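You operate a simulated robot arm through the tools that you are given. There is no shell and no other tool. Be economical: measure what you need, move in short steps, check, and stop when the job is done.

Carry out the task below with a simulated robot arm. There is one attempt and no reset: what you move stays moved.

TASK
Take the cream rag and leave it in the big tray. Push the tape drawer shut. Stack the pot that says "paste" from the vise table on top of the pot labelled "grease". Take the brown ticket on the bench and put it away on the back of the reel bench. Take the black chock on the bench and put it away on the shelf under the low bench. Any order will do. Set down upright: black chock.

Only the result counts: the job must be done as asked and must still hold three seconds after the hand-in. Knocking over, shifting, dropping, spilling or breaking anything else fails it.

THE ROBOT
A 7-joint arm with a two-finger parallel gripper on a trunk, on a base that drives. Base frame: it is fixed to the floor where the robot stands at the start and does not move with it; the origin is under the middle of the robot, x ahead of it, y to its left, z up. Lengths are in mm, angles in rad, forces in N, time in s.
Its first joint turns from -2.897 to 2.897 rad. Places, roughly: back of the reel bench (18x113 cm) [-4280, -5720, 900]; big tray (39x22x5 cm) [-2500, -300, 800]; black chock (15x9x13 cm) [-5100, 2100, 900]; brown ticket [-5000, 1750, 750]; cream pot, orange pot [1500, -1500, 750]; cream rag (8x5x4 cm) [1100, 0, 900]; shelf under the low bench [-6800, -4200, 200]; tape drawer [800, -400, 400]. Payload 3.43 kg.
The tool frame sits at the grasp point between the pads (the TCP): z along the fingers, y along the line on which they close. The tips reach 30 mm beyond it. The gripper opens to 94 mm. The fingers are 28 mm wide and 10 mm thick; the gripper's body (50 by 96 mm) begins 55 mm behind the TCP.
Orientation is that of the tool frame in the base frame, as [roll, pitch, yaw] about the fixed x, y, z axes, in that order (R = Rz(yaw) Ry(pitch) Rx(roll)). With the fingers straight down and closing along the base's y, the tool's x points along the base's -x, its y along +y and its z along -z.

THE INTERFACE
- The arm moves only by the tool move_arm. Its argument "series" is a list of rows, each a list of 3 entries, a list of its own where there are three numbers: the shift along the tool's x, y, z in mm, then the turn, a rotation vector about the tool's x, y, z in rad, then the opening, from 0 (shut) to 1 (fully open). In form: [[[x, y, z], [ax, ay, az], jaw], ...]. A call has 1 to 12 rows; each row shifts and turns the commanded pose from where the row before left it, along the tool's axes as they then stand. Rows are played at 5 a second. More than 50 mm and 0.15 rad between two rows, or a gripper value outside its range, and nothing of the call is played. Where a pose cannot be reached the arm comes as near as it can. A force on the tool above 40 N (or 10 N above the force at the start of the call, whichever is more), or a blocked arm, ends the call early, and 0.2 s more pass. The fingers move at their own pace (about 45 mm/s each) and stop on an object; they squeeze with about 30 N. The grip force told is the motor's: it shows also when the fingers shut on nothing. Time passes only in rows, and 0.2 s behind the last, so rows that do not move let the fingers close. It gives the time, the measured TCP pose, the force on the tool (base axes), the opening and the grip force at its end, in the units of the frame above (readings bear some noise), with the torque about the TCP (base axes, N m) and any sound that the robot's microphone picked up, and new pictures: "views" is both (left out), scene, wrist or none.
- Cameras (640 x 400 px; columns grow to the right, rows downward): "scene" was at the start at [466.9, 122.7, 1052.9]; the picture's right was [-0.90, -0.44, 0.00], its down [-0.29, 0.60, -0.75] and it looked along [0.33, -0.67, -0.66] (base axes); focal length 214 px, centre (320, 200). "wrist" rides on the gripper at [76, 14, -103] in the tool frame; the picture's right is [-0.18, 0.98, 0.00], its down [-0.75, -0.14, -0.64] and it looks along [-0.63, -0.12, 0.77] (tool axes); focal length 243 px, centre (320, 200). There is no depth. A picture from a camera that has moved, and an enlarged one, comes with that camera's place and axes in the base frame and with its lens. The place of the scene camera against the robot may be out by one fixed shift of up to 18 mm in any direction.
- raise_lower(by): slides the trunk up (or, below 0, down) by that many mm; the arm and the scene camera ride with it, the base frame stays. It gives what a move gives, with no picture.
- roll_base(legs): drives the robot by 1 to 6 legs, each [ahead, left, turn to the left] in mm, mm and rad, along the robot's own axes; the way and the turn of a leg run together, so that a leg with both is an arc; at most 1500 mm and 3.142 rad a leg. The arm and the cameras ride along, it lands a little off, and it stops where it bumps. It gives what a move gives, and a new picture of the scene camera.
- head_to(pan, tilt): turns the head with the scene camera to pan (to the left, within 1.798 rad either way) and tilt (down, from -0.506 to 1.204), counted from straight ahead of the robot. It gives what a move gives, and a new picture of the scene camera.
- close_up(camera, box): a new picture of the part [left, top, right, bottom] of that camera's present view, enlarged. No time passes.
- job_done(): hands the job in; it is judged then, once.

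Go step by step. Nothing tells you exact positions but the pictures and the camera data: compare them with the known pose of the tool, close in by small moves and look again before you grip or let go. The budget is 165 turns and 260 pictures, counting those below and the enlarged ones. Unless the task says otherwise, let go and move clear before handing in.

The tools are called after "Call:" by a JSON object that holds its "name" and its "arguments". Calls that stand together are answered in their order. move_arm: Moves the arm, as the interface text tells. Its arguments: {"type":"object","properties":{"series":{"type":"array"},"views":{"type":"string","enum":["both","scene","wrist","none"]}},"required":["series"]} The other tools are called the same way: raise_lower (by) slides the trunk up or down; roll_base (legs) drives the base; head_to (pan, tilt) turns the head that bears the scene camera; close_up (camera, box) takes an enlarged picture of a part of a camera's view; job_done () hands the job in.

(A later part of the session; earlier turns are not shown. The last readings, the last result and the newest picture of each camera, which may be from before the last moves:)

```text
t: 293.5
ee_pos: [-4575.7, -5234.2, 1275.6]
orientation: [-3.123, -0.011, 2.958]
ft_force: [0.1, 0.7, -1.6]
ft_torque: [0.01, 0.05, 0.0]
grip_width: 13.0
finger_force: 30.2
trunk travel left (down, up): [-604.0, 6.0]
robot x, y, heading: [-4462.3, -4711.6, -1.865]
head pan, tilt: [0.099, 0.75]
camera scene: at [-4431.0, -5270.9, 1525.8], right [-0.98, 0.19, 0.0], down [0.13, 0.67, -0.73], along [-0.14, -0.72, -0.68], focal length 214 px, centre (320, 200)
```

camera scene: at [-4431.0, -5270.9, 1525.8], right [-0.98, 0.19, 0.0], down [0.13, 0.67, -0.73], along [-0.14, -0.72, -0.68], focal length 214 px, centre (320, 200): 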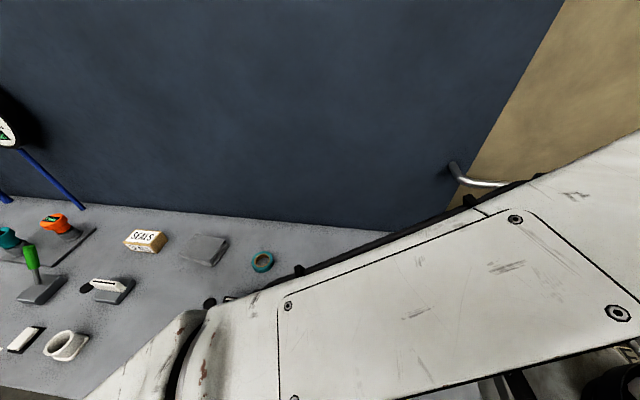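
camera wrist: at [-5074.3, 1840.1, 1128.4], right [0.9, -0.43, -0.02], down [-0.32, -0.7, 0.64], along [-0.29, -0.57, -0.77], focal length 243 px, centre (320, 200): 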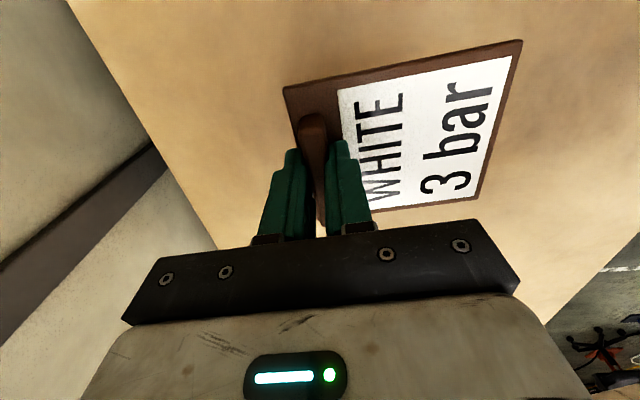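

I found a free spot at the back, right of the teal ring, around (-4455,-5672). I move up 60 mm and yaw the hand so the ticket lies along the bench.

Call:
{"name": "roll_base", "arguments": {"legs": [[60, 0, 0]]}}

Call:
{"name": "move_arm", "arguments": {"series": [[[0, 0, 20], [0, 0, 0.142], 0], [[0, 0, 20], [0, 0, 0.142], 0], [[0, 0, 20], [0, 0, 0.142], 0], [[0, 0, 20], [0, 0, 0.142], 0], [[0, 0, 20], [0, 0, 0.142], 0], [[0, 0, 20], [0, 0, 0.142], 0], [[0, 0, 0], [0, 0, 0.142], 0], [[0, 0, 0], [0, 0, 0.142], 0], [[0, 0, 0], [0, 0, 0.142], 0], [[0, 0, 0], [0, 0, 0.142], 0], [[0, 0, 0], [0, 0, 0.142], 0], [[0, 0, 0], [0, 0, 0.142], 0]], "views": "wrist"}}

```text
t: 294.4
ee_pos: [-4594.7, -5293.9, 1274.3]
orientation: [-3.122, -0.012, 2.96]
ft_force: [0.1, -0.3, -0.6]
ft_torque: [-0.03, 0.01, 0.01]
grip_width: 12.4
finger_force: 30.1
trunk travel left (down, up): [-604.0, 6.0]
robot x, y, heading: [-4476.4, -4773.0, -1.864]
head pan, tilt: [0.099, 0.75]
camera scene: at [-4448.7, -5329.7, 1525.7], right [-0.98, 0.19, 0.0], down [0.13, 0.67, -0.73], along [-0.14, -0.72, -0.68], focal length 214 px, centre (320, 200)
```

scene: 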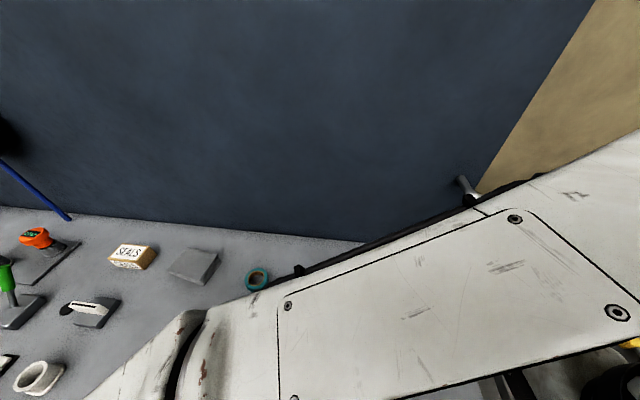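

```text
t: 297.0
ee_pos: [-4625.3, -5295.8, 1156.6]
orientation: [-3.13, 0.021, 1.252]
ft_force: [0.0, 0.1, 0.1]
ft_torque: [0.03, 0.03, 0.0]
grip_width: 12.7
finger_force: 29.9
out of reach, approached as far as the arm can: row 1, 2
trunk travel left (down, up): [-604.0, 6.0]
robot x, y, heading: [-4475.3, -4771.5, -1.863]
head pan, tilt: [0.099, 0.75]
camera wrist: at [-4586.6, -5229.6, 1257.6], right [0.88, -0.48, 0.0], down [-0.36, -0.66, 0.66], along [-0.32, -0.57, -0.75], focal length 243 px, centre (320, 200)
```

wrist: 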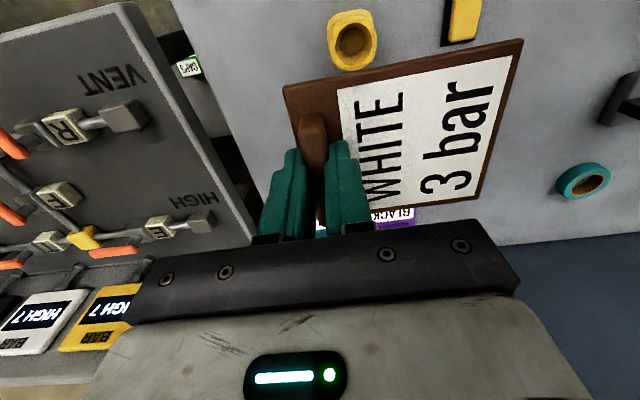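

I move over the free back spot while lowering toward z≈1030.

Call:
{"name": "move_arm", "arguments": {"series": [[[-30, 23, 12], [0, 0, 0], 0], [[-30, 23, 12], [0, 0, 0], 0], [[-30, 23, 12], [0, 0, 0], 0], [[-30, 23, 12], [0, 0, 0], 0], [[-30, 23, 12], [0, 0, 0], 0], [[-30, 23, 12], [0, 0, 0], 0], [[-30, 23, 12], [0, 0, 0], 0], [[-30, 23, 12], [0, 0, 0], 0], [[-30, 23, 12], [0, 0, 0], 0], [[-30, 23, 12], [0, 0, 0], 0]], "views": "both"}}

```text
t: 299.2
ee_pos: [-4505.0, -5653.2, 1040.9]
orientation: [-3.131, 0.018, 1.254]
ft_force: [-0.3, 0.4, -0.2]
ft_torque: [-0.02, 0.01, 0.04]
grip_width: 13.0
finger_force: 30.3
trunk travel left (down, up): [-604.0, 6.0]
robot x, y, heading: [-4480.4, -4770.5, -1.865]
head pan, tilt: [0.099, 0.75]
camera scene: at [-4448.7, -5329.7, 1525.7], right [-0.98, 0.19, 0.0], down [0.13, 0.67, -0.73], along [-0.14, -0.72, -0.68], focal length 214 px, centre (320, 200)
camera wrist: at [-4465.4, -5584.1, 1141.7], right [0.88, -0.48, -0.01], down [-0.36, -0.66, 0.66], along [-0.32, -0.57, -0.75], focal length 243 px, centre (320, 200)
```

scene: 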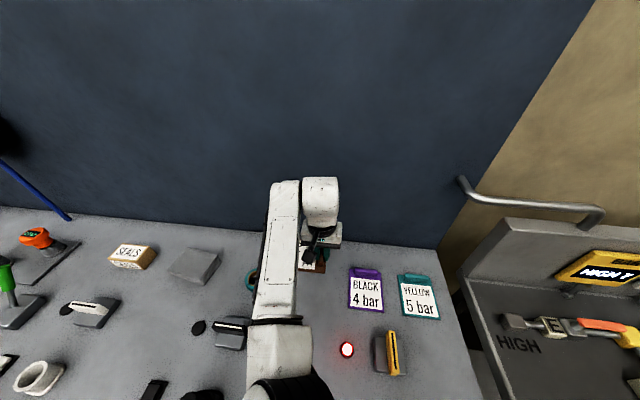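
wrist: 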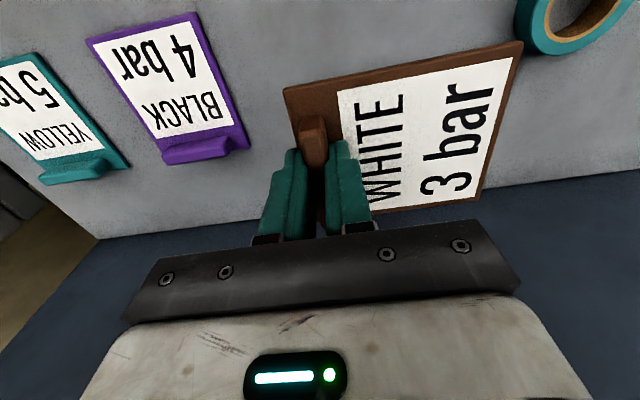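

BLACK and YELLOW tickets already lie in the back row; my spot beside them, at the same depth, is free. I lower straight down.

Call:
{"name": "move_arm", "arguments": {"series": [[[0, 0, 35], [0, 0, 0], 0], [[0, 0, 30], [0, 0, 0], 0], [[0, 0, 20], [0, 0, 0], 0]], "views": "wrist"}}

```text
t: 300.0
ee_pos: [-4506.2, -5657.4, 953.4]
orientation: [-3.131, 0.022, 1.254]
ft_force: [0.8, 0.0, 0.2]
ft_torque: [0.01, 0.0, -0.03]
grip_width: 12.8
finger_force: 29.6
trunk travel left (down, up): [-604.0, 6.0]
robot x, y, heading: [-4478.4, -4769.5, -1.862]
head pan, tilt: [0.099, 0.75]
camera wrist: at [-4466.0, -5589.2, 1054.8], right [0.88, -0.48, -0.01], down [-0.36, -0.66, 0.66], along [-0.32, -0.58, -0.75], focal length 243 px, centre (320, 200)
```

wrist: 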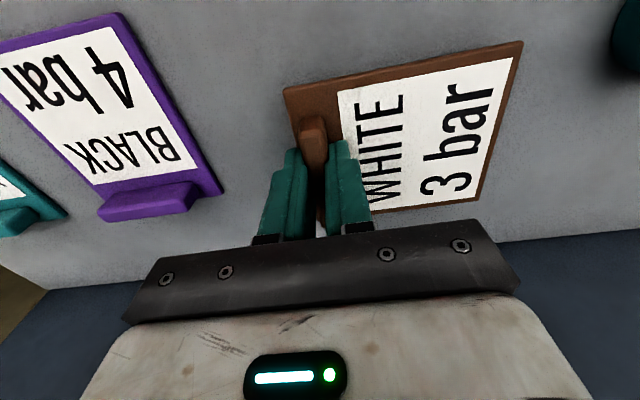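

Call:
{"name": "move_arm", "arguments": {"series": [[[0, 0, 10], [0, 0, 0], 0], [[0, 0, 6], [0, 0, 0], 0], [[0, 0, 5], [0, 0, 0], 0], [[0, 0, 4], [0, 0, 0], 0]], "views": "wrist"}}

```text
t: 301.2
ee_pos: [-4505.0, -5660.5, 935.9]
orientation: [-3.134, 0.033, 1.255]
ft_force: [-0.8, 2.4, 14.4]
ft_torque: [0.54, -0.38, 0.1]
grip_width: 13.2
finger_force: 30.1
trunk travel left (down, up): [-604.0, 6.0]
robot x, y, heading: [-4474.5, -4772.4, -1.865]
head pan, tilt: [0.099, 0.75]
stopped in row 4: the force on the tool passed its limit at 42 N (the readings are from after the stop); the commanded pose is now the measured one
camera wrist: at [-4465.0, -5591.6, 1035.8], right [0.88, -0.48, 0.0], down [-0.36, -0.65, 0.67], along [-0.32, -0.58, -0.75], focal length 243 px, centre (320, 200)
```

wrist: 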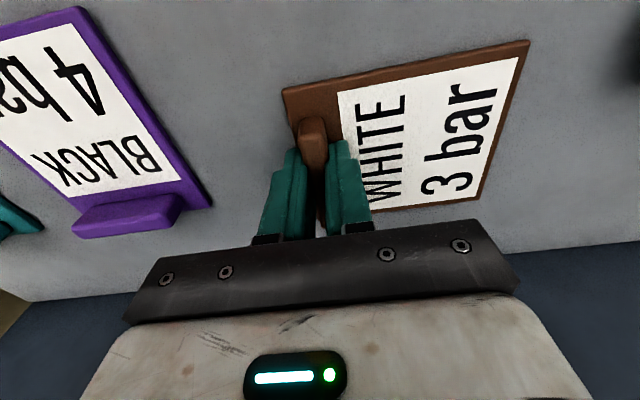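

Contact. Release and lift clear.

Call:
{"name": "move_arm", "arguments": {"series": [[[0, 0, -2], [0, 0, 0], 0], [[0, 0, 0], [0, 0, 0], 0.3], [[0, 0, 0], [0, 0, 0], 0.4], [[0, 0, 0], [0, 0, 0], 0.4], [[0, 0, -15], [0, 0, 0], 0.4], [[0, 0, -30], [0, 0, 0], 0.4], [[0, 0, -40], [0, 0, 0], 0.4], [[30, 0, -30], [0, 0, 0], 0.4], [[40, 0, -20], [0, 0, 0], 0.4], [[40, 0, 0], [0, 0, 0], 0.4], [[40, 0, 0], [0, 0, 0], 0.4], [[40, 0, 0], [0, 0, 0], 0.4]], "views": "both"}}

```text
t: 303.8
ee_pos: [-4441.5, -5473.0, 1064.7]
orientation: [-3.134, 0.028, 1.253]
ft_force: [-0.2, -0.6, 0.2]
ft_torque: [-0.01, 0.04, -0.02]
grip_width: 37.6
finger_force: 0.1
trunk travel left (down, up): [-604.0, 6.0]
robot x, y, heading: [-4477.9, -4774.2, -1.868]
head pan, tilt: [0.099, 0.75]
camera scene: at [-4448.7, -5329.5, 1525.7], right [-0.98, 0.19, 0.0], down [0.13, 0.67, -0.73], along [-0.14, -0.72, -0.68], focal length 214 px, centre (320, 200)
camera wrist: at [-4401.8, -5404.8, 1164.5], right [0.88, -0.48, 0.0], down [-0.36, -0.66, 0.66], along [-0.32, -0.58, -0.75], focal length 243 px, centre (320, 200)
```

scene: 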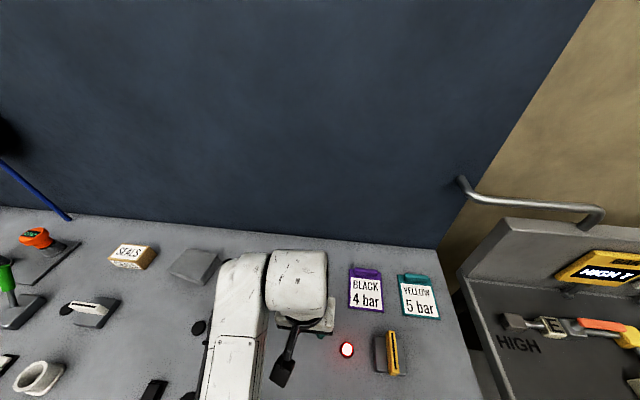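
wrist: 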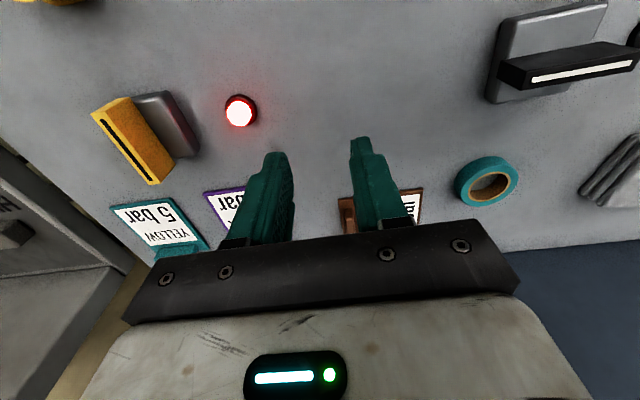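

The ticket lies in the back row next to the others. I return the same way, north to the wooden bench, for the chock.

Call:
{"name": "roll_base", "arguments": {"legs": [[-200, 0, 0], [173, -940, 0], [-450, -305, 0]]}}

```text
t: 312.7
ee_pos: [-5484.9, -4651.6, 1064.2]
orientation: [-3.135, 0.027, 1.27]
ft_force: [-0.5, 0.8, -0.6]
ft_torque: [-0.01, -0.03, 0.01]
grip_width: 37.5
finger_force: 0.0
trunk travel left (down, up): [-604.0, 6.0]
robot x, y, heading: [-5536.0, -3951.3, -1.845]
head pan, tilt: [0.099, 0.75]
camera scene: at [-5495.4, -4507.6, 1525.7], right [-0.98, 0.18, 0.0], down [0.12, 0.67, -0.73], along [-0.13, -0.72, -0.68], focal length 214 px, centre (320, 200)
```

scene: 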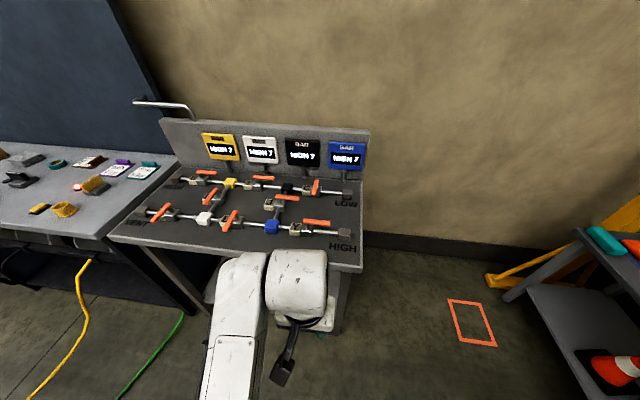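

To the right I see a low bench with a shelf — likely the chock's destination. I take one look now to plan.

Call:
{"name": "head_to", "arguments": {"pan": -0.9, "tilt": 0.6}}

```text
t: 314.0
ee_pos: [-5484.3, -4652.1, 1063.9]
orientation: [-3.135, 0.029, 1.27]
ft_force: [0.0, 0.0, 0.3]
ft_torque: [0.02, -0.02, 0.02]
grip_width: 37.5
finger_force: 0.1
trunk travel left (down, up): [-604.0, 6.0]
robot x, y, heading: [-5540.0, -3951.6, -1.849]
head pan, tilt: [-0.901, 0.6]
camera scene: at [-5562.4, -4459.9, 1538.6], right [-0.38, 0.92, 0.0], down [0.52, 0.22, -0.82], along [-0.76, -0.32, -0.57], focal length 214 px, centre (320, 200)
```

scene: 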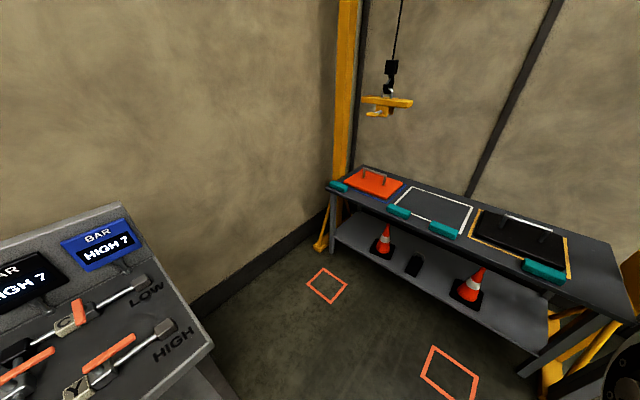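

The low bench's shelf (z≈200) has free space at the front. I now drive back north to fetch the chock.

Call:
{"name": "roll_base", "arguments": {"legs": [[-1341, -403, 0], [-1444, 213, 0], [-1457, 1, 0], [0, 0, -1.67], [118, -776, 0], [118, -776, 0]]}}

```text
t: 346.0
ee_pos: [-4888.0, 1650.8, 1065.3]
orientation: [-3.134, 0.029, -0.389]
ft_force: [0.2, 0.2, 1.0]
ft_torque: [0.0, -0.01, -0.02]
grip_width: 37.8
finger_force: 0.0
trunk travel left (down, up): [-604.0, 6.0]
robot x, y, heading: [-4186.1, 1643.0, 2.777]
head pan, tilt: [-0.901, 0.6]
camera scene: at [-4706.6, 1703.2, 1538.6], right [0.95, 0.3, 0.0], down [0.17, -0.54, -0.83], along [-0.25, 0.79, -0.56], focal length 214 px, centre (320, 200)
```

scene: 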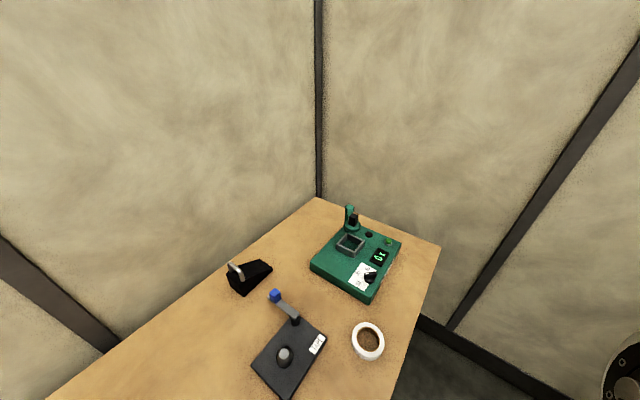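

The chock is ahead. I zoom for its shape and handle direction.

Call:
{"name": "close_up", "arguments": {"camera": "scene", "box": [200, 240, 312, 310]}}

```text
5.71 times, centred on (256, 275) of scene
camera zoom: at [-4706.6, 1703.2, 1538.6], right [0.95, 0.3, 0.0], down [0.17, -0.54, -0.83], along [-0.25, 0.79, -0.56], focal length 1226 px, centre (686, -229)
```

zoom: 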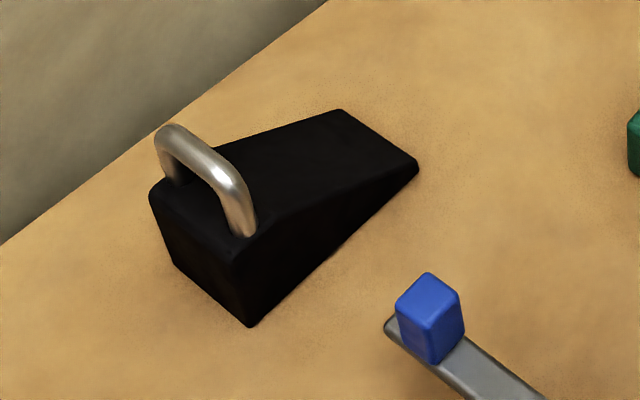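

The handle runs across the chock's tall end, toward the robot, at about (-5109,2048, z≈985). I move closer and bring the tilted hand to a pre-grasp.

Call:
{"name": "roll_base", "arguments": {"legs": [[200, 0, 0]]}}

Call:
{"name": "move_arm", "arguments": {"series": [[[0, 0, 0], [0, 0, -0.084], 0.6], [[-12, -42, 0], [0, 0, 0], 0.6], [[-12, -42, 0], [0, 0, 0], 0.6], [[-12, -42, 0], [0, 0, 0], 0.6], [[-12, -42, 0], [0, 0, 0], 0.6], [[-12, -42, 0], [0, 0, 0], 0.6], [[0, 0, 0], [0, -0.15, 0], 0.6], [[0, 0, 0], [0, -0.15, 0], 0.6], [[0, 0, 0], [0, -0.15, 0], 0.6], [[0, 0, 0], [0, -0.15, 0], 0.6]], "views": "both"}}

```text
t: 347.6
ee_pos: [-5075.4, 1723.6, 1064.5]
orientation: [-3.136, 0.027, -0.388]
ft_force: [0.9, -0.8, -0.2]
ft_torque: [0.0, 0.01, 0.0]
grip_width: 37.6
finger_force: 0.0
trunk travel left (down, up): [-604.0, 6.0]
robot x, y, heading: [-4372.6, 1711.7, 2.777]
head pan, tilt: [-0.901, 0.6]
camera scene: at [-4893.5, 1774.5, 1538.7], right [0.95, 0.3, 0.0], down [0.17, -0.54, -0.83], along [-0.25, 0.79, -0.56], focal length 214 px, centre (320, 200)
```

scene: 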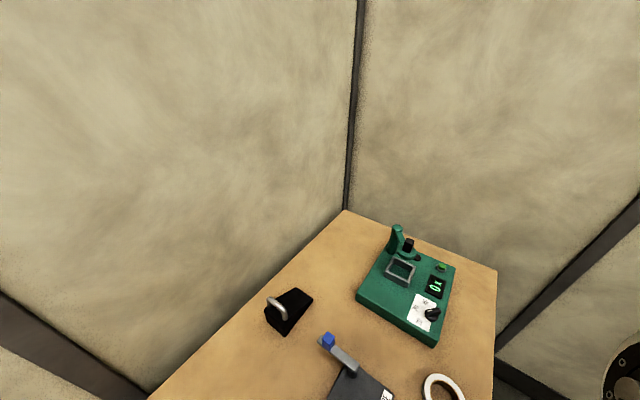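

```text
t: 349.8
ee_pos: [-5069.3, 1941.4, 1068.2]
orientation: [-3.13, 0.632, -0.296]
ft_force: [-0.3, -0.4, -0.3]
ft_torque: [0.02, 0.0, 0.02]
grip_width: 56.4
finger_force: 0.1
trunk travel left (down, up): [-604.0, 6.0]
robot x, y, heading: [-4374.0, 1715.6, 2.774]
head pan, tilt: [-0.901, 0.6]
camera scene: at [-4893.6, 1774.6, 1538.7], right [0.95, 0.3, 0.0], down [0.17, -0.54, -0.83], along [-0.25, 0.79, -0.56], focal length 214 px, centre (320, 200)
camera wrist: at [-4957.3, 1889.6, 1105.3], right [-0.44, -0.89, 0.1], down [-0.18, 0.2, 0.96], along [-0.88, 0.4, -0.25], focal length 243 px, centre (320, 200)
```

scene: 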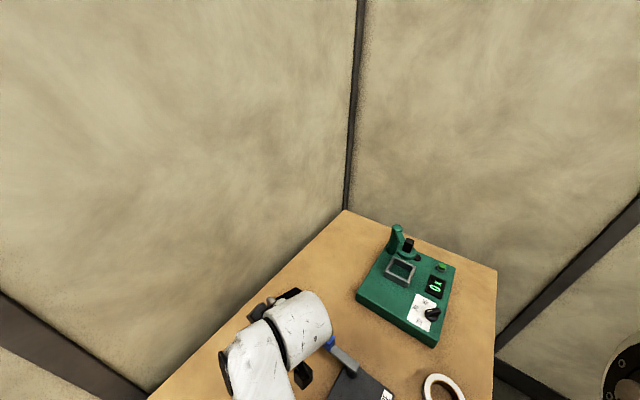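
wrist: 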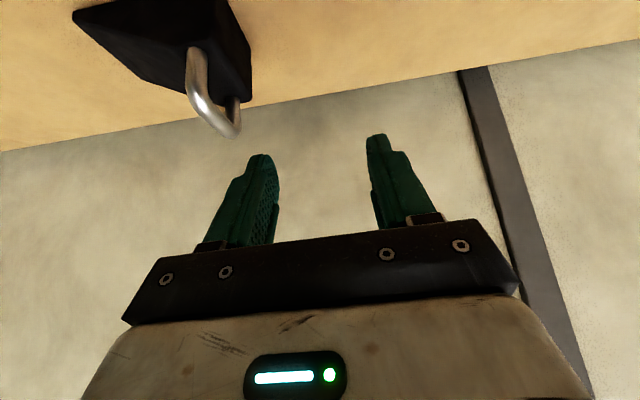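

The handle bar is at about (-5100,2047,968). I shift sideways and approach to re-measure.

Call:
{"name": "move_arm", "arguments": {"series": [[[2, -31, 8], [0, 0, 0], 0.6], [[2, -31, 8], [0, 0, 0], 0.6], [[2, -30, 8], [0, 0, 0], 0.6]], "views": "wrist"}}

```text
t: 350.6
ee_pos: [-5051.6, 2033.2, 1046.1]
orientation: [-3.13, 0.629, -0.297]
ft_force: [-1.0, 0.1, 0.8]
ft_torque: [-0.04, -0.02, 0.02]
grip_width: 56.3
finger_force: 0.0
trunk travel left (down, up): [-604.0, 6.0]
robot x, y, heading: [-4376.4, 1717.8, 2.773]
head pan, tilt: [-0.901, 0.6]
camera wrist: at [-4939.3, 1981.0, 1083.0], right [-0.44, -0.89, 0.1], down [-0.18, 0.2, 0.96], along [-0.88, 0.4, -0.25], focal length 243 px, centre (320, 200)
```

wrist: 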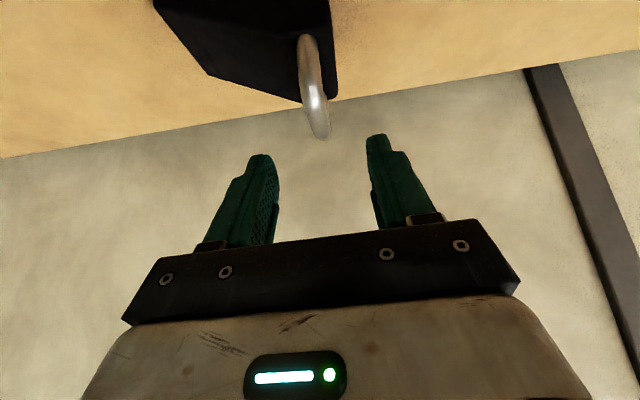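

Bar centre is pinned at (-5094,2049,969). I advance along the tool axis and close.

Call:
{"name": "move_arm", "arguments": {"series": [[[2, -1, 35], [0, 0, 0], 0.6], [[2, -1, 30], [0, 0, 0], 0.6], [[0, -1, 17], [0, 0, 0], 0.5], [[0, 0, 0], [0, 0, 0], 0], [[0, 0, 0], [0, 0, 0], 0], [[0, 0, 0], [0, 0, 0], 0], [[0, 0, 0], [0, 0, 0], 0]], "views": "wrist"}}

```text
t: 352.2
ee_pos: [-5094.1, 2050.7, 976.6]
orientation: [-3.132, 0.627, -0.297]
ft_force: [-0.7, -6.3, 0.3]
ft_torque: [-0.02, 0.12, 0.02]
grip_width: 19.8
finger_force: 29.4
trunk travel left (down, up): [-604.0, 6.0]
robot x, y, heading: [-4373.1, 1711.9, 2.775]
head pan, tilt: [-0.901, 0.6]
camera wrist: at [-4981.2, 1997.9, 1014.3], right [-0.44, -0.89, 0.1], down [-0.18, 0.2, 0.96], along [-0.88, 0.4, -0.25], focal length 243 px, centre (320, 200)
```

wrist: 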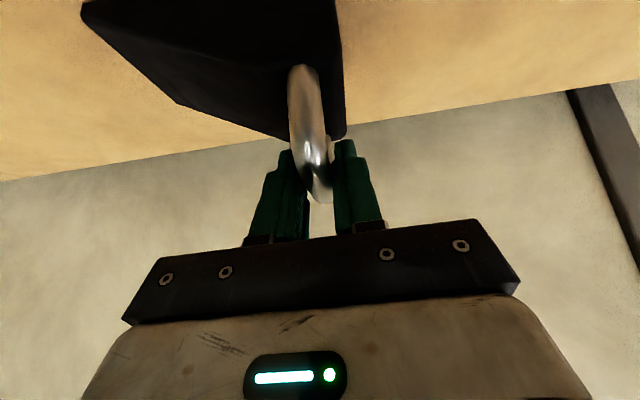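

Gripped (19.8 mm). Lift slowly straight up and check.

Call:
{"name": "move_arm", "arguments": {"series": [[[-6, 0, -8], [0, 0, 0], 0], [[-9, 0, -12], [0, 0, 0], 0], [[-12, 0, -16], [0, 0, 0], 0], [[-18, 0, -24], [0, 0, 0], 0], [[-18, 0, -24], [0, 0, 0], 0]], "views": "both"}}

```text
t: 353.4
ee_pos: [-5095.1, 2048.0, 1081.4]
orientation: [-3.129, 0.628, -0.3]
ft_force: [0.8, 0.2, -6.8]
ft_torque: [-0.22, 0.06, 0.0]
grip_width: 19.9
finger_force: 30.4
trunk travel left (down, up): [-604.0, 6.0]
robot x, y, heading: [-4373.0, 1709.5, 2.783]
head pan, tilt: [-0.901, 0.6]
camera scene: at [-4893.8, 1774.7, 1538.5], right [0.95, 0.3, 0.0], down [0.17, -0.54, -0.82], along [-0.25, 0.79, -0.57], focal length 214 px, centre (320, 200)
camera wrist: at [-4983.1, 1996.0, 1120.7], right [-0.44, -0.89, 0.1], down [-0.18, 0.2, 0.96], along [-0.88, 0.4, -0.25], focal length 243 px, centre (320, 200)
```

scene: 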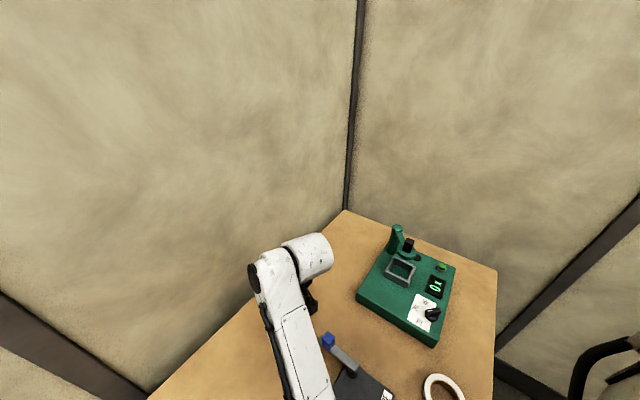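
wrist: 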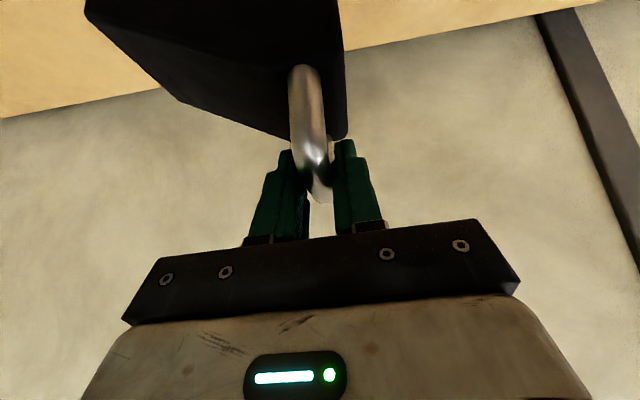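

The chock is held steady. I back off, turn south and drive down the aisle again.

Call:
{"name": "roll_base", "arguments": {"legs": [[-480, 0, 0], [0, 0, 1.63], [1026, -126, 0], [1416, -172, 0], [1394, -104, 0]]}}

Call:
{"name": "head_to", "arguments": {"pan": -0.3, "tilt": 0.45}}

```text
t: 357.9
ee_pos: [-4713.5, 1516.4, 1084.1]
orientation: [-3.125, 0.625, 0.164]
ft_force: [-1.1, -1.3, -8.9]
ft_torque: [-0.07, -0.01, 0.01]
grip_width: 20.0
finger_force: 30.0
trunk travel left (down, up): [-604.0, 6.0]
robot x, y, heading: [-3916.3, 1531.3, -3.047]
head pan, tilt: [-0.901, 0.6]
stopped in leg 2: the robot was blocked; the commanded pose is now the measured one
camera scene: at [-4415.0, 1362.8, 1538.3], right [0.72, 0.69, 0.0], down [0.39, -0.4, -0.83], along [-0.57, 0.6, -0.56], focal length 214 px, centre (320, 200)
```

scene: 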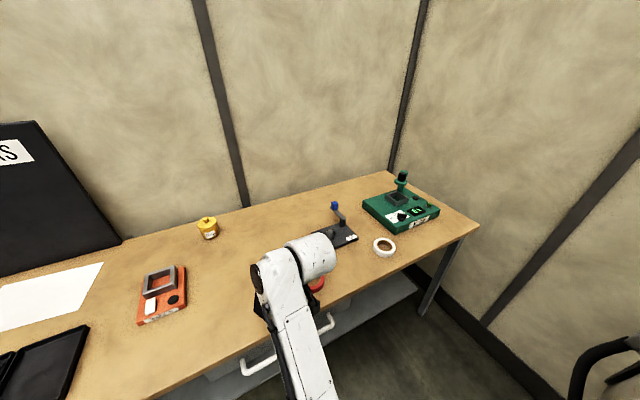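

```text
t: 358.9
ee_pos: [-4715.4, 1515.6, 1083.9]
orientation: [-3.125, 0.627, 0.164]
ft_force: [-0.5, 0.0, -8.3]
ft_torque: [-0.02, -0.04, 0.01]
grip_width: 19.9
finger_force: 30.0
trunk travel left (down, up): [-604.0, 6.0]
robot x, y, heading: [-3920.7, 1539.1, -3.04]
head pan, tilt: [-0.3, 0.45]
camera scene: at [-4443.7, 1316.3, 1551.4], right [0.2, 0.98, 0.0], down [0.43, -0.08, -0.9], along [-0.88, 0.18, -0.43], focal length 214 px, centre (320, 200)
```

scene: 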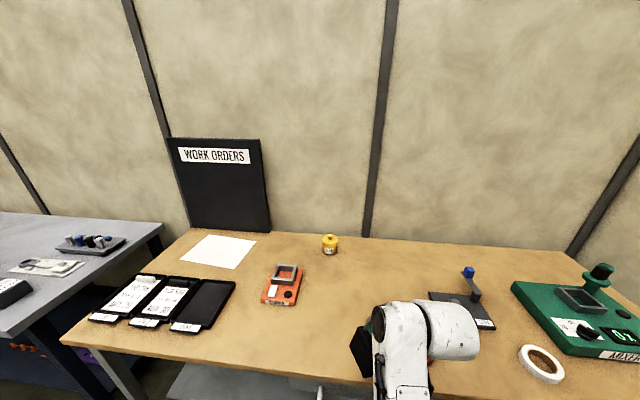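

The base's rear met the freezer; I step away southwest first, finish the turn, then go on.

Call:
{"name": "roll_base", "arguments": {"legs": [[185, 333, 0], [0, 0, 1.167], [647, -91, 0], [1416, -172, 0], [1394, -104, 0]]}}

Call:
{"name": "head_to", "arguments": {"pan": -0.3, "tilt": 0.45}}

```text
t: 381.1
ee_pos: [-5508.1, -2883.6, 1083.4]
orientation: [-3.127, 0.627, 1.446]
ft_force: [0.4, 0.7, -7.3]
ft_torque: [0.01, -0.06, 0.04]
grip_width: 19.8
finger_force: 30.2
trunk travel left (down, up): [-604.0, 6.0]
robot x, y, heading: [-5300.9, -2120.9, -1.755]
head pan, tilt: [-0.3, 0.45]
camera scene: at [-5247.5, -2665.6, 1552.1], right [-0.88, 0.47, 0.0], down [0.2, 0.38, -0.9], along [-0.42, -0.8, -0.44], focal length 214 px, centre (320, 200)
```

scene: 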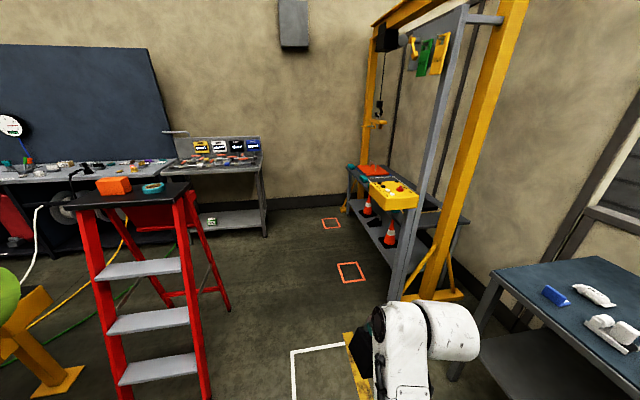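

```text
t: 381.7
ee_pos: [-5507.4, -2884.1, 1083.6]
orientation: [-3.127, 0.625, 1.445]
ft_force: [0.2, 0.2, -7.3]
ft_torque: [0.04, -0.01, -0.01]
grip_width: 19.7
finger_force: 29.6
trunk travel left (down, up): [-604.0, 6.0]
robot x, y, heading: [-5302.5, -2115.8, -1.754]
head pan, tilt: [-0.3, 0.45]
camera scene: at [-5247.5, -2665.6, 1552.1], right [-0.88, 0.47, 0.0], down [0.2, 0.38, -0.9], along [-0.42, -0.8, -0.44], focal length 214 px, centre (320, 200)
```

scene: 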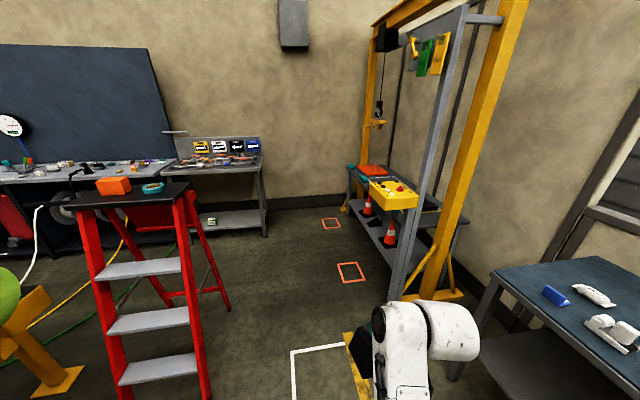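

I can see the low bench behind the gantry. I drive to open floor in front of it, facing southwest, to lower the trunk there.

Call:
{"name": "roll_base", "arguments": {"legs": [[1029, -64, 0], [916, 159, 0], [0, 0, -0.85]]}}

Call:
{"name": "raise_lower", "arguments": {"by": -420}}

Call:
{"name": "move_arm", "arguments": {"series": [[[30, 0, 0], [0, 0, 0], 0], [[30, 0, -20], [0, 0, 0], 0], [[30, 0, -20], [0, 0, 0], 0], [[30, 0, -20], [0, 0, 0], 0], [[30, 0, -20], [0, 0, 0], 0], [[20, 0, -20], [0, 0, 0], 0]], "views": "wrist"}}

```text
t: 393.6
ee_pos: [-6301.4, -4364.8, 1083.8]
orientation: [-3.126, 0.624, 0.584]
ft_force: [0.2, 0.5, -8.8]
ft_torque: [-0.02, -0.01, 0.0]
grip_width: 19.9
finger_force: 29.8
trunk travel left (down, up): [-604.0, 6.0]
robot x, y, heading: [-5584.2, -4019.7, -2.62]
head pan, tilt: [-0.3, 0.45]
camera scene: at [-5972.8, -4427.6, 1552.1], right [-0.22, 0.98, 0.0], down [0.42, 0.1, -0.9], along [-0.88, -0.2, -0.44], focal length 214 px, centre (320, 200)
```

scene: 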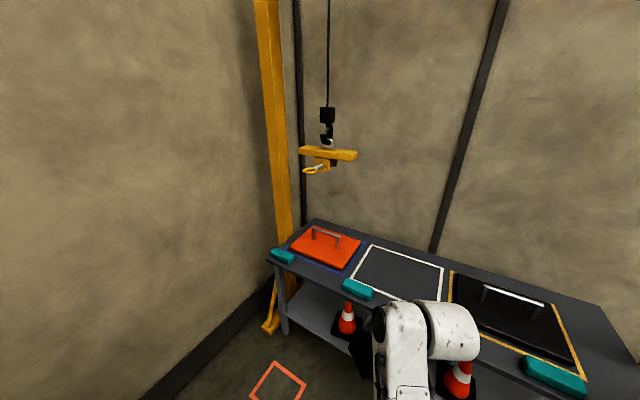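

```text
refused: -420 is not a number from -400 to 400
```

```text
t: 395.0
ee_pos: [-6188.6, -4294.4, 1052.7]
orientation: [-3.14, 0.602, 0.574]
ft_force: [-1.0, -0.5, -7.7]
ft_torque: [0.02, 0.07, -0.01]
grip_width: 19.6
finger_force: 29.9
out of reach, approached as far as the arm can: row 4, 5, 6
trunk travel left (down, up): [-604.0, 6.0]
robot x, y, heading: [-5583.0, -4018.5, -2.618]
head pan, tilt: [-0.3, 0.45]
camera wrist: at [-6078.2, -4242.7, 1095.0], right [0.41, -0.91, 0.1], down [-0.29, -0.02, 0.96], along [-0.87, -0.42, -0.27], focal length 243 px, centre (320, 200)
```

wrist: 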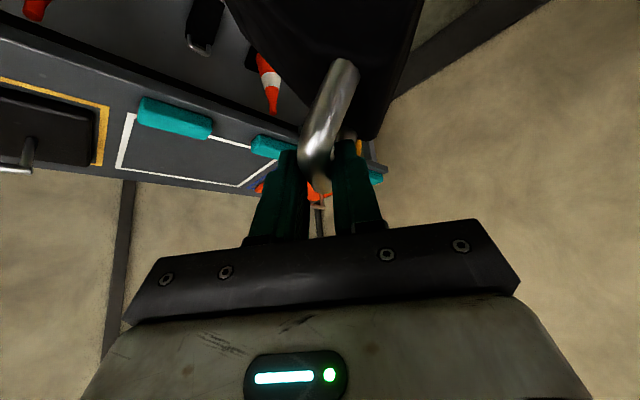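

The chock drooped about 25° about its handle — it will level as I set it down. I lower the trunk here, clear of the bench.

Call:
{"name": "raise_lower", "arguments": {"by": -400}}

Call:
{"name": "raise_lower", "arguments": {"by": -200}}

Call:
{"name": "head_to", "arguments": {"pan": -0.5, "tilt": 0.5}}

```text
t: 398.8
ee_pos: [-6187.8, -4295.2, 653.3]
orientation: [-3.141, 0.603, 0.573]
ft_force: [0.8, -0.7, -8.2]
ft_torque: [0.07, 0.04, -0.02]
grip_width: 19.8
finger_force: 29.6
trunk travel left (down, up): [-204.0, 406.0]
robot x, y, heading: [-5589.9, -4016.0, -2.616]
head pan, tilt: [-0.3, 0.45]
```

```text
t: 401.0
ee_pos: [-6187.8, -4294.6, 454.2]
orientation: [-3.142, 0.601, 0.574]
ft_force: [-0.7, -0.6, -7.8]
ft_torque: [0.03, 0.01, 0.01]
grip_width: 19.8
finger_force: 30.1
trunk travel left (down, up): [-4.0, 606.0]
robot x, y, heading: [-5584.0, -4017.9, -2.626]
head pan, tilt: [-0.3, 0.45]
```

```text
t: 401.7
ee_pos: [-6187.9, -4294.6, 453.0]
orientation: [3.141, 0.602, 0.574]
ft_force: [0.8, -0.3, -7.8]
ft_torque: [0.05, 0.04, 0.01]
grip_width: 19.5
finger_force: 30.2
trunk travel left (down, up): [-4.0, 606.0]
robot x, y, heading: [-5585.1, -4025.0, -2.618]
head pan, tilt: [-0.499, 0.499]
camera scene: at [-5973.9, -4409.3, 947.7], right [-0.03, 1.0, 0.0], down [0.48, 0.01, -0.88], along [-0.88, -0.02, -0.48], focal length 214 px, centre (320, 200)
```

scene: 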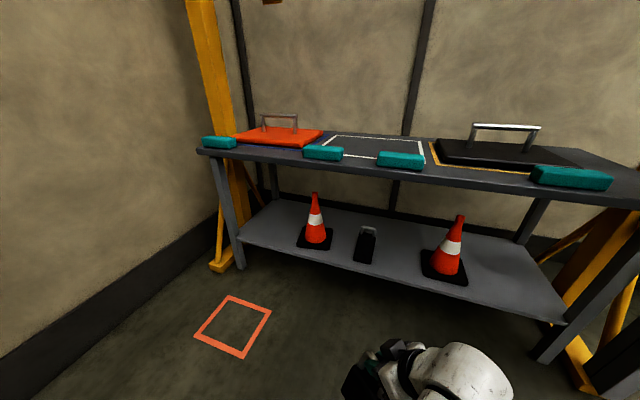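

There's ample free shelf at the left, beside the left cone. I turn to face the bench and drive to that end, hand still outside the shelf.

Call:
{"name": "roll_base", "arguments": {"legs": [[0, 0, -0.82], [321, 1061, 0]]}}

Call:
{"name": "head_to", "arguments": {"pan": -0.2, "tilt": 0.65}}

```text
t: 402.8
ee_pos: [-6217.9, -4216.0, 452.2]
orientation: [3.141, 0.596, 0.451]
ft_force: [0.1, -0.8, -6.9]
ft_torque: [-0.09, -0.04, 0.02]
grip_width: 18.6
finger_force: 30.5
trunk travel left (down, up): [-4.0, 606.0]
robot x, y, heading: [-5586.2, -4017.7, -2.738]
head pan, tilt: [-0.499, 0.499]
stopped in leg 1: the robot was blocked; the commanded pose is now the measured one
camera scene: at [-6020.0, -4359.4, 947.6], right [0.1, 0.99, 0.0], down [0.48, -0.05, -0.88], along [-0.87, 0.09, -0.48], focal length 214 px, centre (320, 200)
```

scene: 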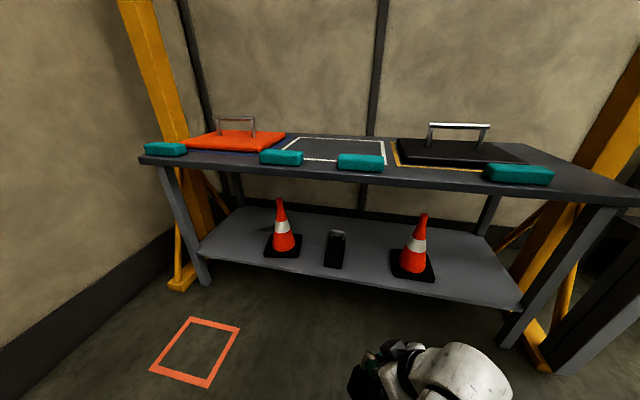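

```text
t: 403.6
ee_pos: [-6218.1, -4217.4, 452.0]
orientation: [3.141, 0.599, 0.451]
ft_force: [-0.2, 0.0, -7.1]
ft_torque: [-0.06, -0.05, -0.03]
grip_width: 18.7
finger_force: 29.9
trunk travel left (down, up): [-4.0, 606.0]
robot x, y, heading: [-5587.3, -4015.8, -2.74]
head pan, tilt: [-0.201, 0.649]
camera scene: at [-6014.6, -4385.4, 934.3], right [-0.2, 0.98, 0.0], down [0.59, 0.12, -0.8], along [-0.78, -0.16, -0.6], focal length 214 px, centre (320, 200)
```

scene: 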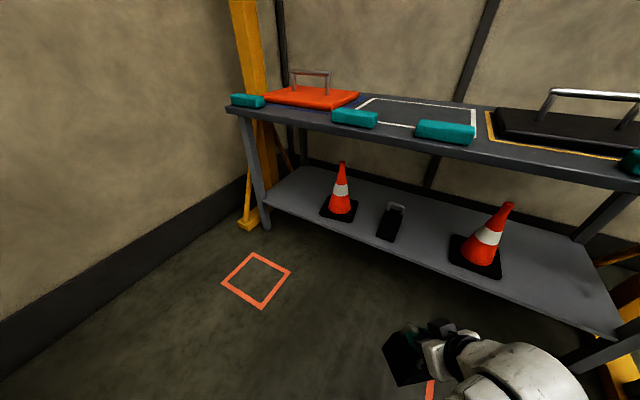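

The base's rear touched the ladder side; I move forward first, then complete the turn and drive to the left end.

Call:
{"name": "roll_base", "arguments": {"legs": [[250, 0, 0], [0, 0, -0.7], [126, 907, 0]]}}

Call:
{"name": "head_to", "arguments": {"pan": -0.3, "tilt": 0.8}}

```text
t: 409.9
ee_pos: [-6662.2, -4378.4, 453.1]
orientation: [-3.139, 0.595, -0.207]
ft_force: [-0.4, 0.1, -8.2]
ft_torque: [0.16, -0.04, 0.02]
grip_width: 15.5
finger_force: 30.0
trunk travel left (down, up): [-4.0, 606.0]
robot x, y, heading: [-6041.4, -4608.5, 2.886]
head pan, tilt: [-0.201, 0.649]
stopped in leg 3: the robot was blocked; the commanded pose is now the measured one
camera scene: at [-6607.7, -4641.8, 934.8], right [0.44, 0.9, 0.0], down [0.54, -0.27, -0.8], along [-0.71, 0.35, -0.61], focal length 214 px, centre (320, 200)
```

scene: 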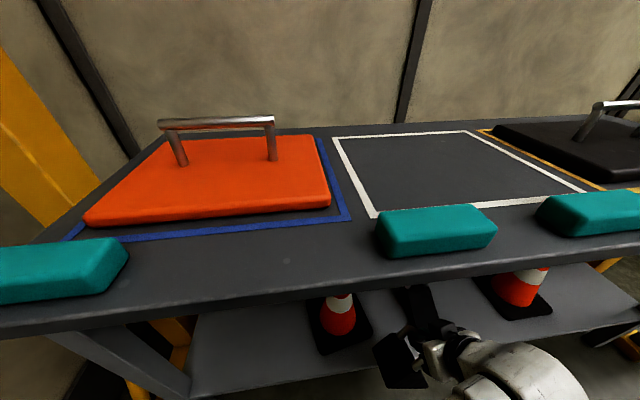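

```text
t: 410.6
ee_pos: [-6661.0, -4378.2, 452.7]
orientation: [3.141, 0.597, -0.211]
ft_force: [0.4, -0.5, -7.8]
ft_torque: [0.14, -0.02, 0.0]
grip_width: 15.7
finger_force: 30.0
trunk travel left (down, up): [-4.0, 606.0]
robot x, y, heading: [-6041.8, -4606.3, 2.883]
head pan, tilt: [-0.3, 0.799]
camera scene: at [-6598.1, -4636.4, 922.2], right [0.53, 0.85, 0.0], down [0.61, -0.38, -0.7], along [-0.59, 0.37, -0.72], focal length 214 px, centre (320, 200)
```

scene: 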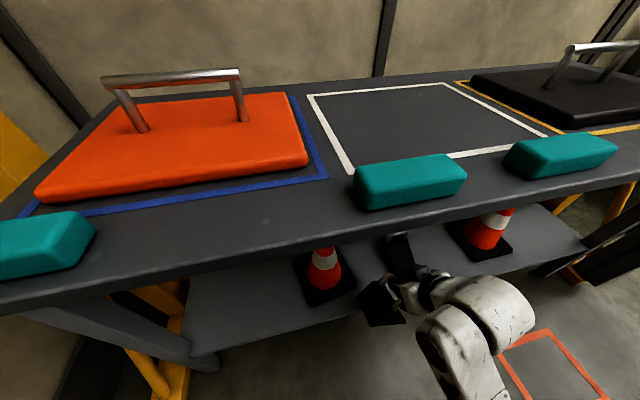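

Blocked again, and the grip width changed. I check what the chock is near.

Call:
{"name": "close_up", "arguments": {"camera": "scene", "box": [270, 200, 510, 350]}}

Call:
{"name": "close_up", "arguments": {"camera": "wrist", "box": [0, 0, 640, 400]}}

```text
2.67 times, centred on (390, 275) of scene
camera zoom: at [-6598.1, -4636.4, 922.2], right [0.53, 0.85, 0.0], down [0.61, -0.38, -0.7], along [-0.59, 0.37, -0.72], focal length 572 px, centre (133, 0)
```

zoom: 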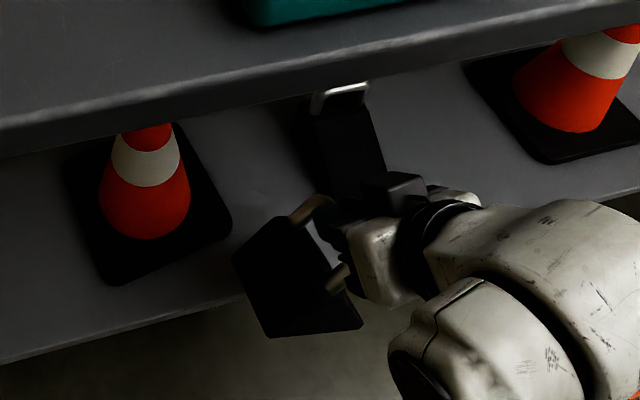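

```text
1.00 times, centred on (320, 200) of wrist (not enlarged: the box is as wide or as high as the picture)
camera zoom: at [-6545.4, -4418.1, 494.2], right [-0.35, -0.93, 0.1], down [-0.23, 0.19, 0.95], along [-0.91, 0.31, -0.28], focal length 243 px, centre (320, 200)
```

zoom: 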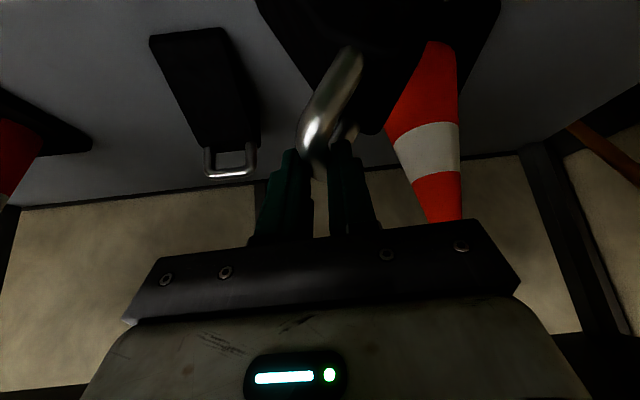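

The rear corner met the valve bench, so I'll use the gap between the stored chock and the right cone instead. I strafe right along the bench.

Call:
{"name": "roll_base", "arguments": {"legs": [[-50, -337, 0]]}}

Call:
{"name": "close_up", "arguments": {"camera": "wrist", "box": [0, 0, 640, 400]}}

```text
t: 412.9
ee_pos: [-6521.6, -4060.8, 453.0]
orientation: [-3.139, 0.6, -0.212]
ft_force: [-1.2, -0.2, -8.2]
ft_torque: [0.17, -0.03, -0.03]
grip_width: 15.5
finger_force: 30.1
trunk travel left (down, up): [-4.0, 606.0]
robot x, y, heading: [-5903.2, -4290.7, 2.878]
head pan, tilt: [-0.3, 0.799]
camera scene: at [-6460.8, -4321.5, 921.7], right [0.53, 0.85, 0.0], down [0.61, -0.38, -0.7], along [-0.59, 0.37, -0.72], focal length 214 px, centre (320, 200)
```

scene: 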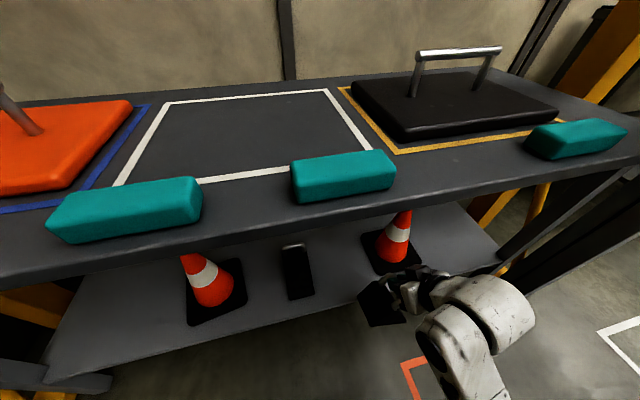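

```text
1.00 times, centred on (320, 200) of wrist (not enlarged: the box is as wide or as high as the picture)
camera zoom: at [-6407.2, -4102.2, 494.3], right [-0.36, -0.93, 0.1], down [-0.23, 0.19, 0.96], along [-0.91, 0.32, -0.28], focal length 243 px, centre (320, 200)
```

zoom: 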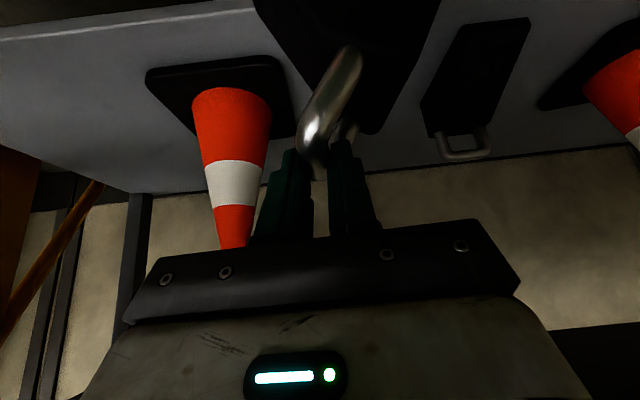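

The gap between stored chock (along 717) and cone base (939) is about 220 mm. I move the chock in over the shelf's front, straightening its yaw.

Call:
{"name": "move_arm", "arguments": {"series": [[[-26, -3, 18], [0.012, 0, 0.018], 0], [[-26, -3, 18], [0.012, 0, 0.018], 0], [[-26, -3, 18], [0.012, 0, 0.017], 0], [[-26, -2, 17], [0.012, 0, 0.017], 0]], "views": "both"}}

```text
t: 413.9
ee_pos: [-6640.5, -4021.1, 453.0]
orientation: [-3.139, 0.595, -0.296]
ft_force: [0.0, 0.2, -7.7]
ft_torque: [0.17, 0.0, 0.01]
grip_width: 15.4
finger_force: 30.0
trunk travel left (down, up): [-4.0, 606.0]
robot x, y, heading: [-5900.9, -4291.5, 2.882]
head pan, tilt: [-0.3, 0.799]
camera scene: at [-6460.7, -4321.4, 921.7], right [0.53, 0.85, 0.0], down [0.61, -0.38, -0.7], along [-0.59, 0.37, -0.72], focal length 214 px, centre (320, 200)
camera wrist: at [-6529.1, -4071.6, 494.3], right [-0.43, -0.9, 0.1], down [-0.21, 0.21, 0.96], along [-0.88, 0.39, -0.28], focal length 243 px, centre (320, 200)
```

scene: 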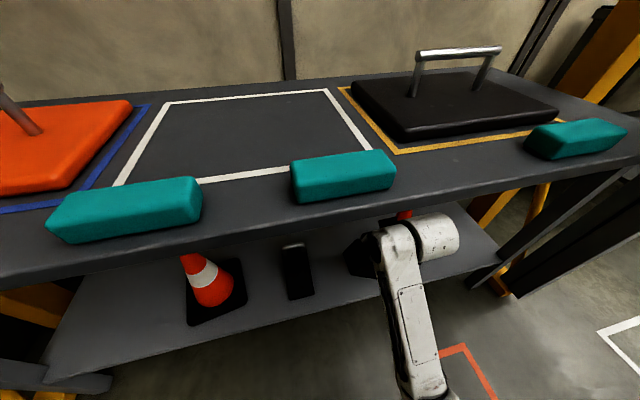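
wrist: 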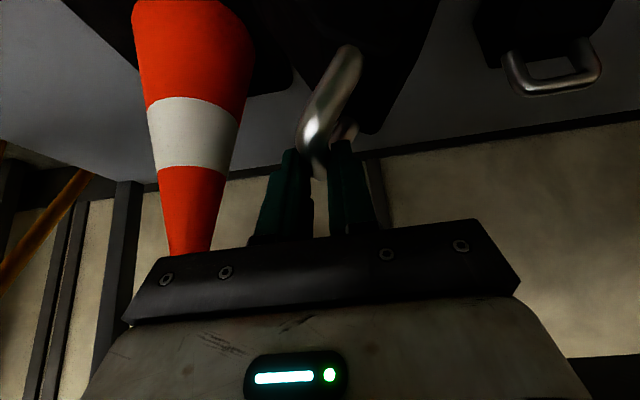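

Positioned. I lower until the drooped tip touches the shelf.

Call:
{"name": "move_arm", "arguments": {"series": [[[14, 0, 21], [0, 0, 0], 0], [[11, 0, 17], [0, 0, 0], 0], [[3, 0, 5], [0, 0, 0], 0], [[3, 0, 5], [0, 0, 0], 0]], "views": "wrist"}}

```text
t: 414.4
ee_pos: [-6648.2, -4026.6, 433.3]
orientation: [3.139, 0.63, -0.287]
ft_force: [8.9, -11.4, 18.6]
ft_torque: [-0.56, -1.19, -0.32]
grip_width: 15.4
finger_force: 29.8
trunk travel left (down, up): [-4.0, 606.0]
robot x, y, heading: [-5903.8, -4291.8, 2.888]
head pan, tilt: [-0.3, 0.799]
stopped in row 2: the force on the tool passed its limit at 88 N (the readings are from after the stop); the commanded pose is now the measured one
camera wrist: at [-6534.0, -4076.5, 471.1], right [-0.42, -0.9, 0.11], down [-0.18, 0.2, 0.96], along [-0.89, 0.38, -0.25], focal length 243 px, centre (320, 200)
```

wrist: 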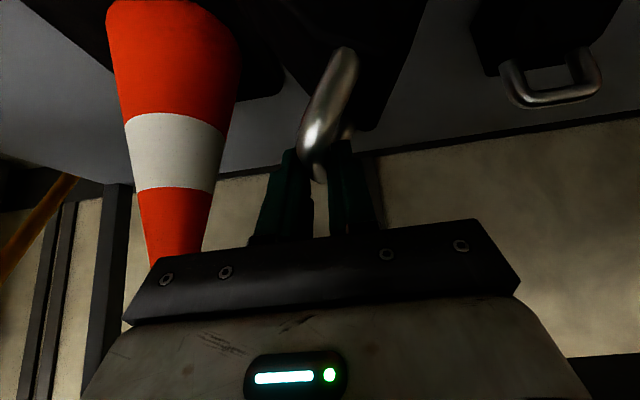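

Contact came early. I zoom to see what the tip touches.

Call:
{"name": "close_up", "arguments": {"camera": "wrist", "box": [180, 0, 500, 160]}}

Call:
{"name": "head_to", "arguments": {"pan": -0.9, "tilt": 1.0}}

```text
2.00 times, centred on (340, 80) of wrist
camera zoom: at [-6534.0, -4076.5, 471.1], right [-0.42, -0.9, 0.11], down [-0.18, 0.2, 0.96], along [-0.89, 0.38, -0.25], focal length 485 px, centre (280, 440)
```

zoom: 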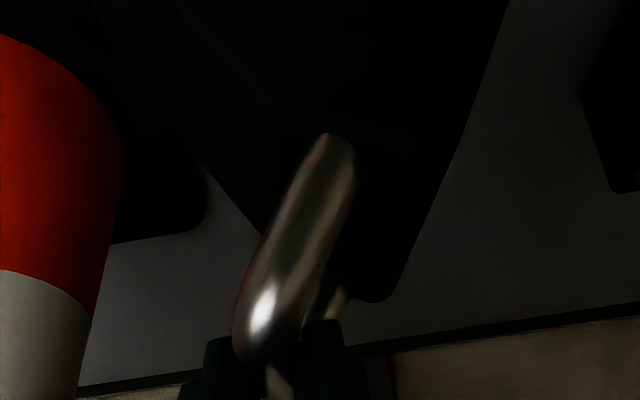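

```text
t: 415.4
ee_pos: [-6649.0, -4025.5, 432.8]
orientation: [3.136, 0.632, -0.288]
ft_force: [2.5, -14.8, 30.4]
ft_torque: [-0.56, -0.19, -0.01]
grip_width: 15.5
finger_force: 30.3
trunk travel left (down, up): [-4.0, 606.0]
robot x, y, heading: [-5903.0, -4289.2, 2.882]
head pan, tilt: [-0.901, 1.0]
camera scene: at [-6419.5, -4302.0, 907.2], right [0.92, 0.4, 0.0], down [0.34, -0.77, -0.54], along [-0.22, 0.5, -0.84], focal length 214 px, centre (320, 200)
```

scene: 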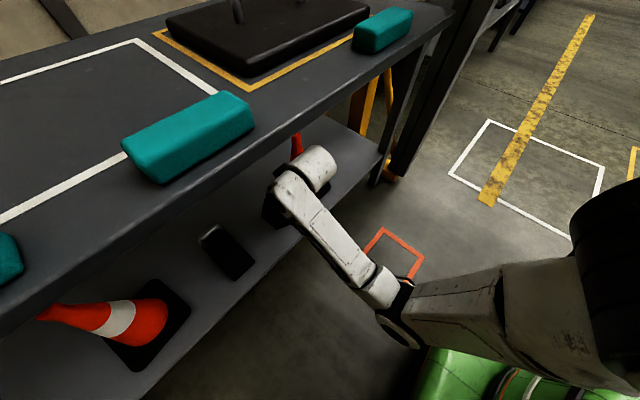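

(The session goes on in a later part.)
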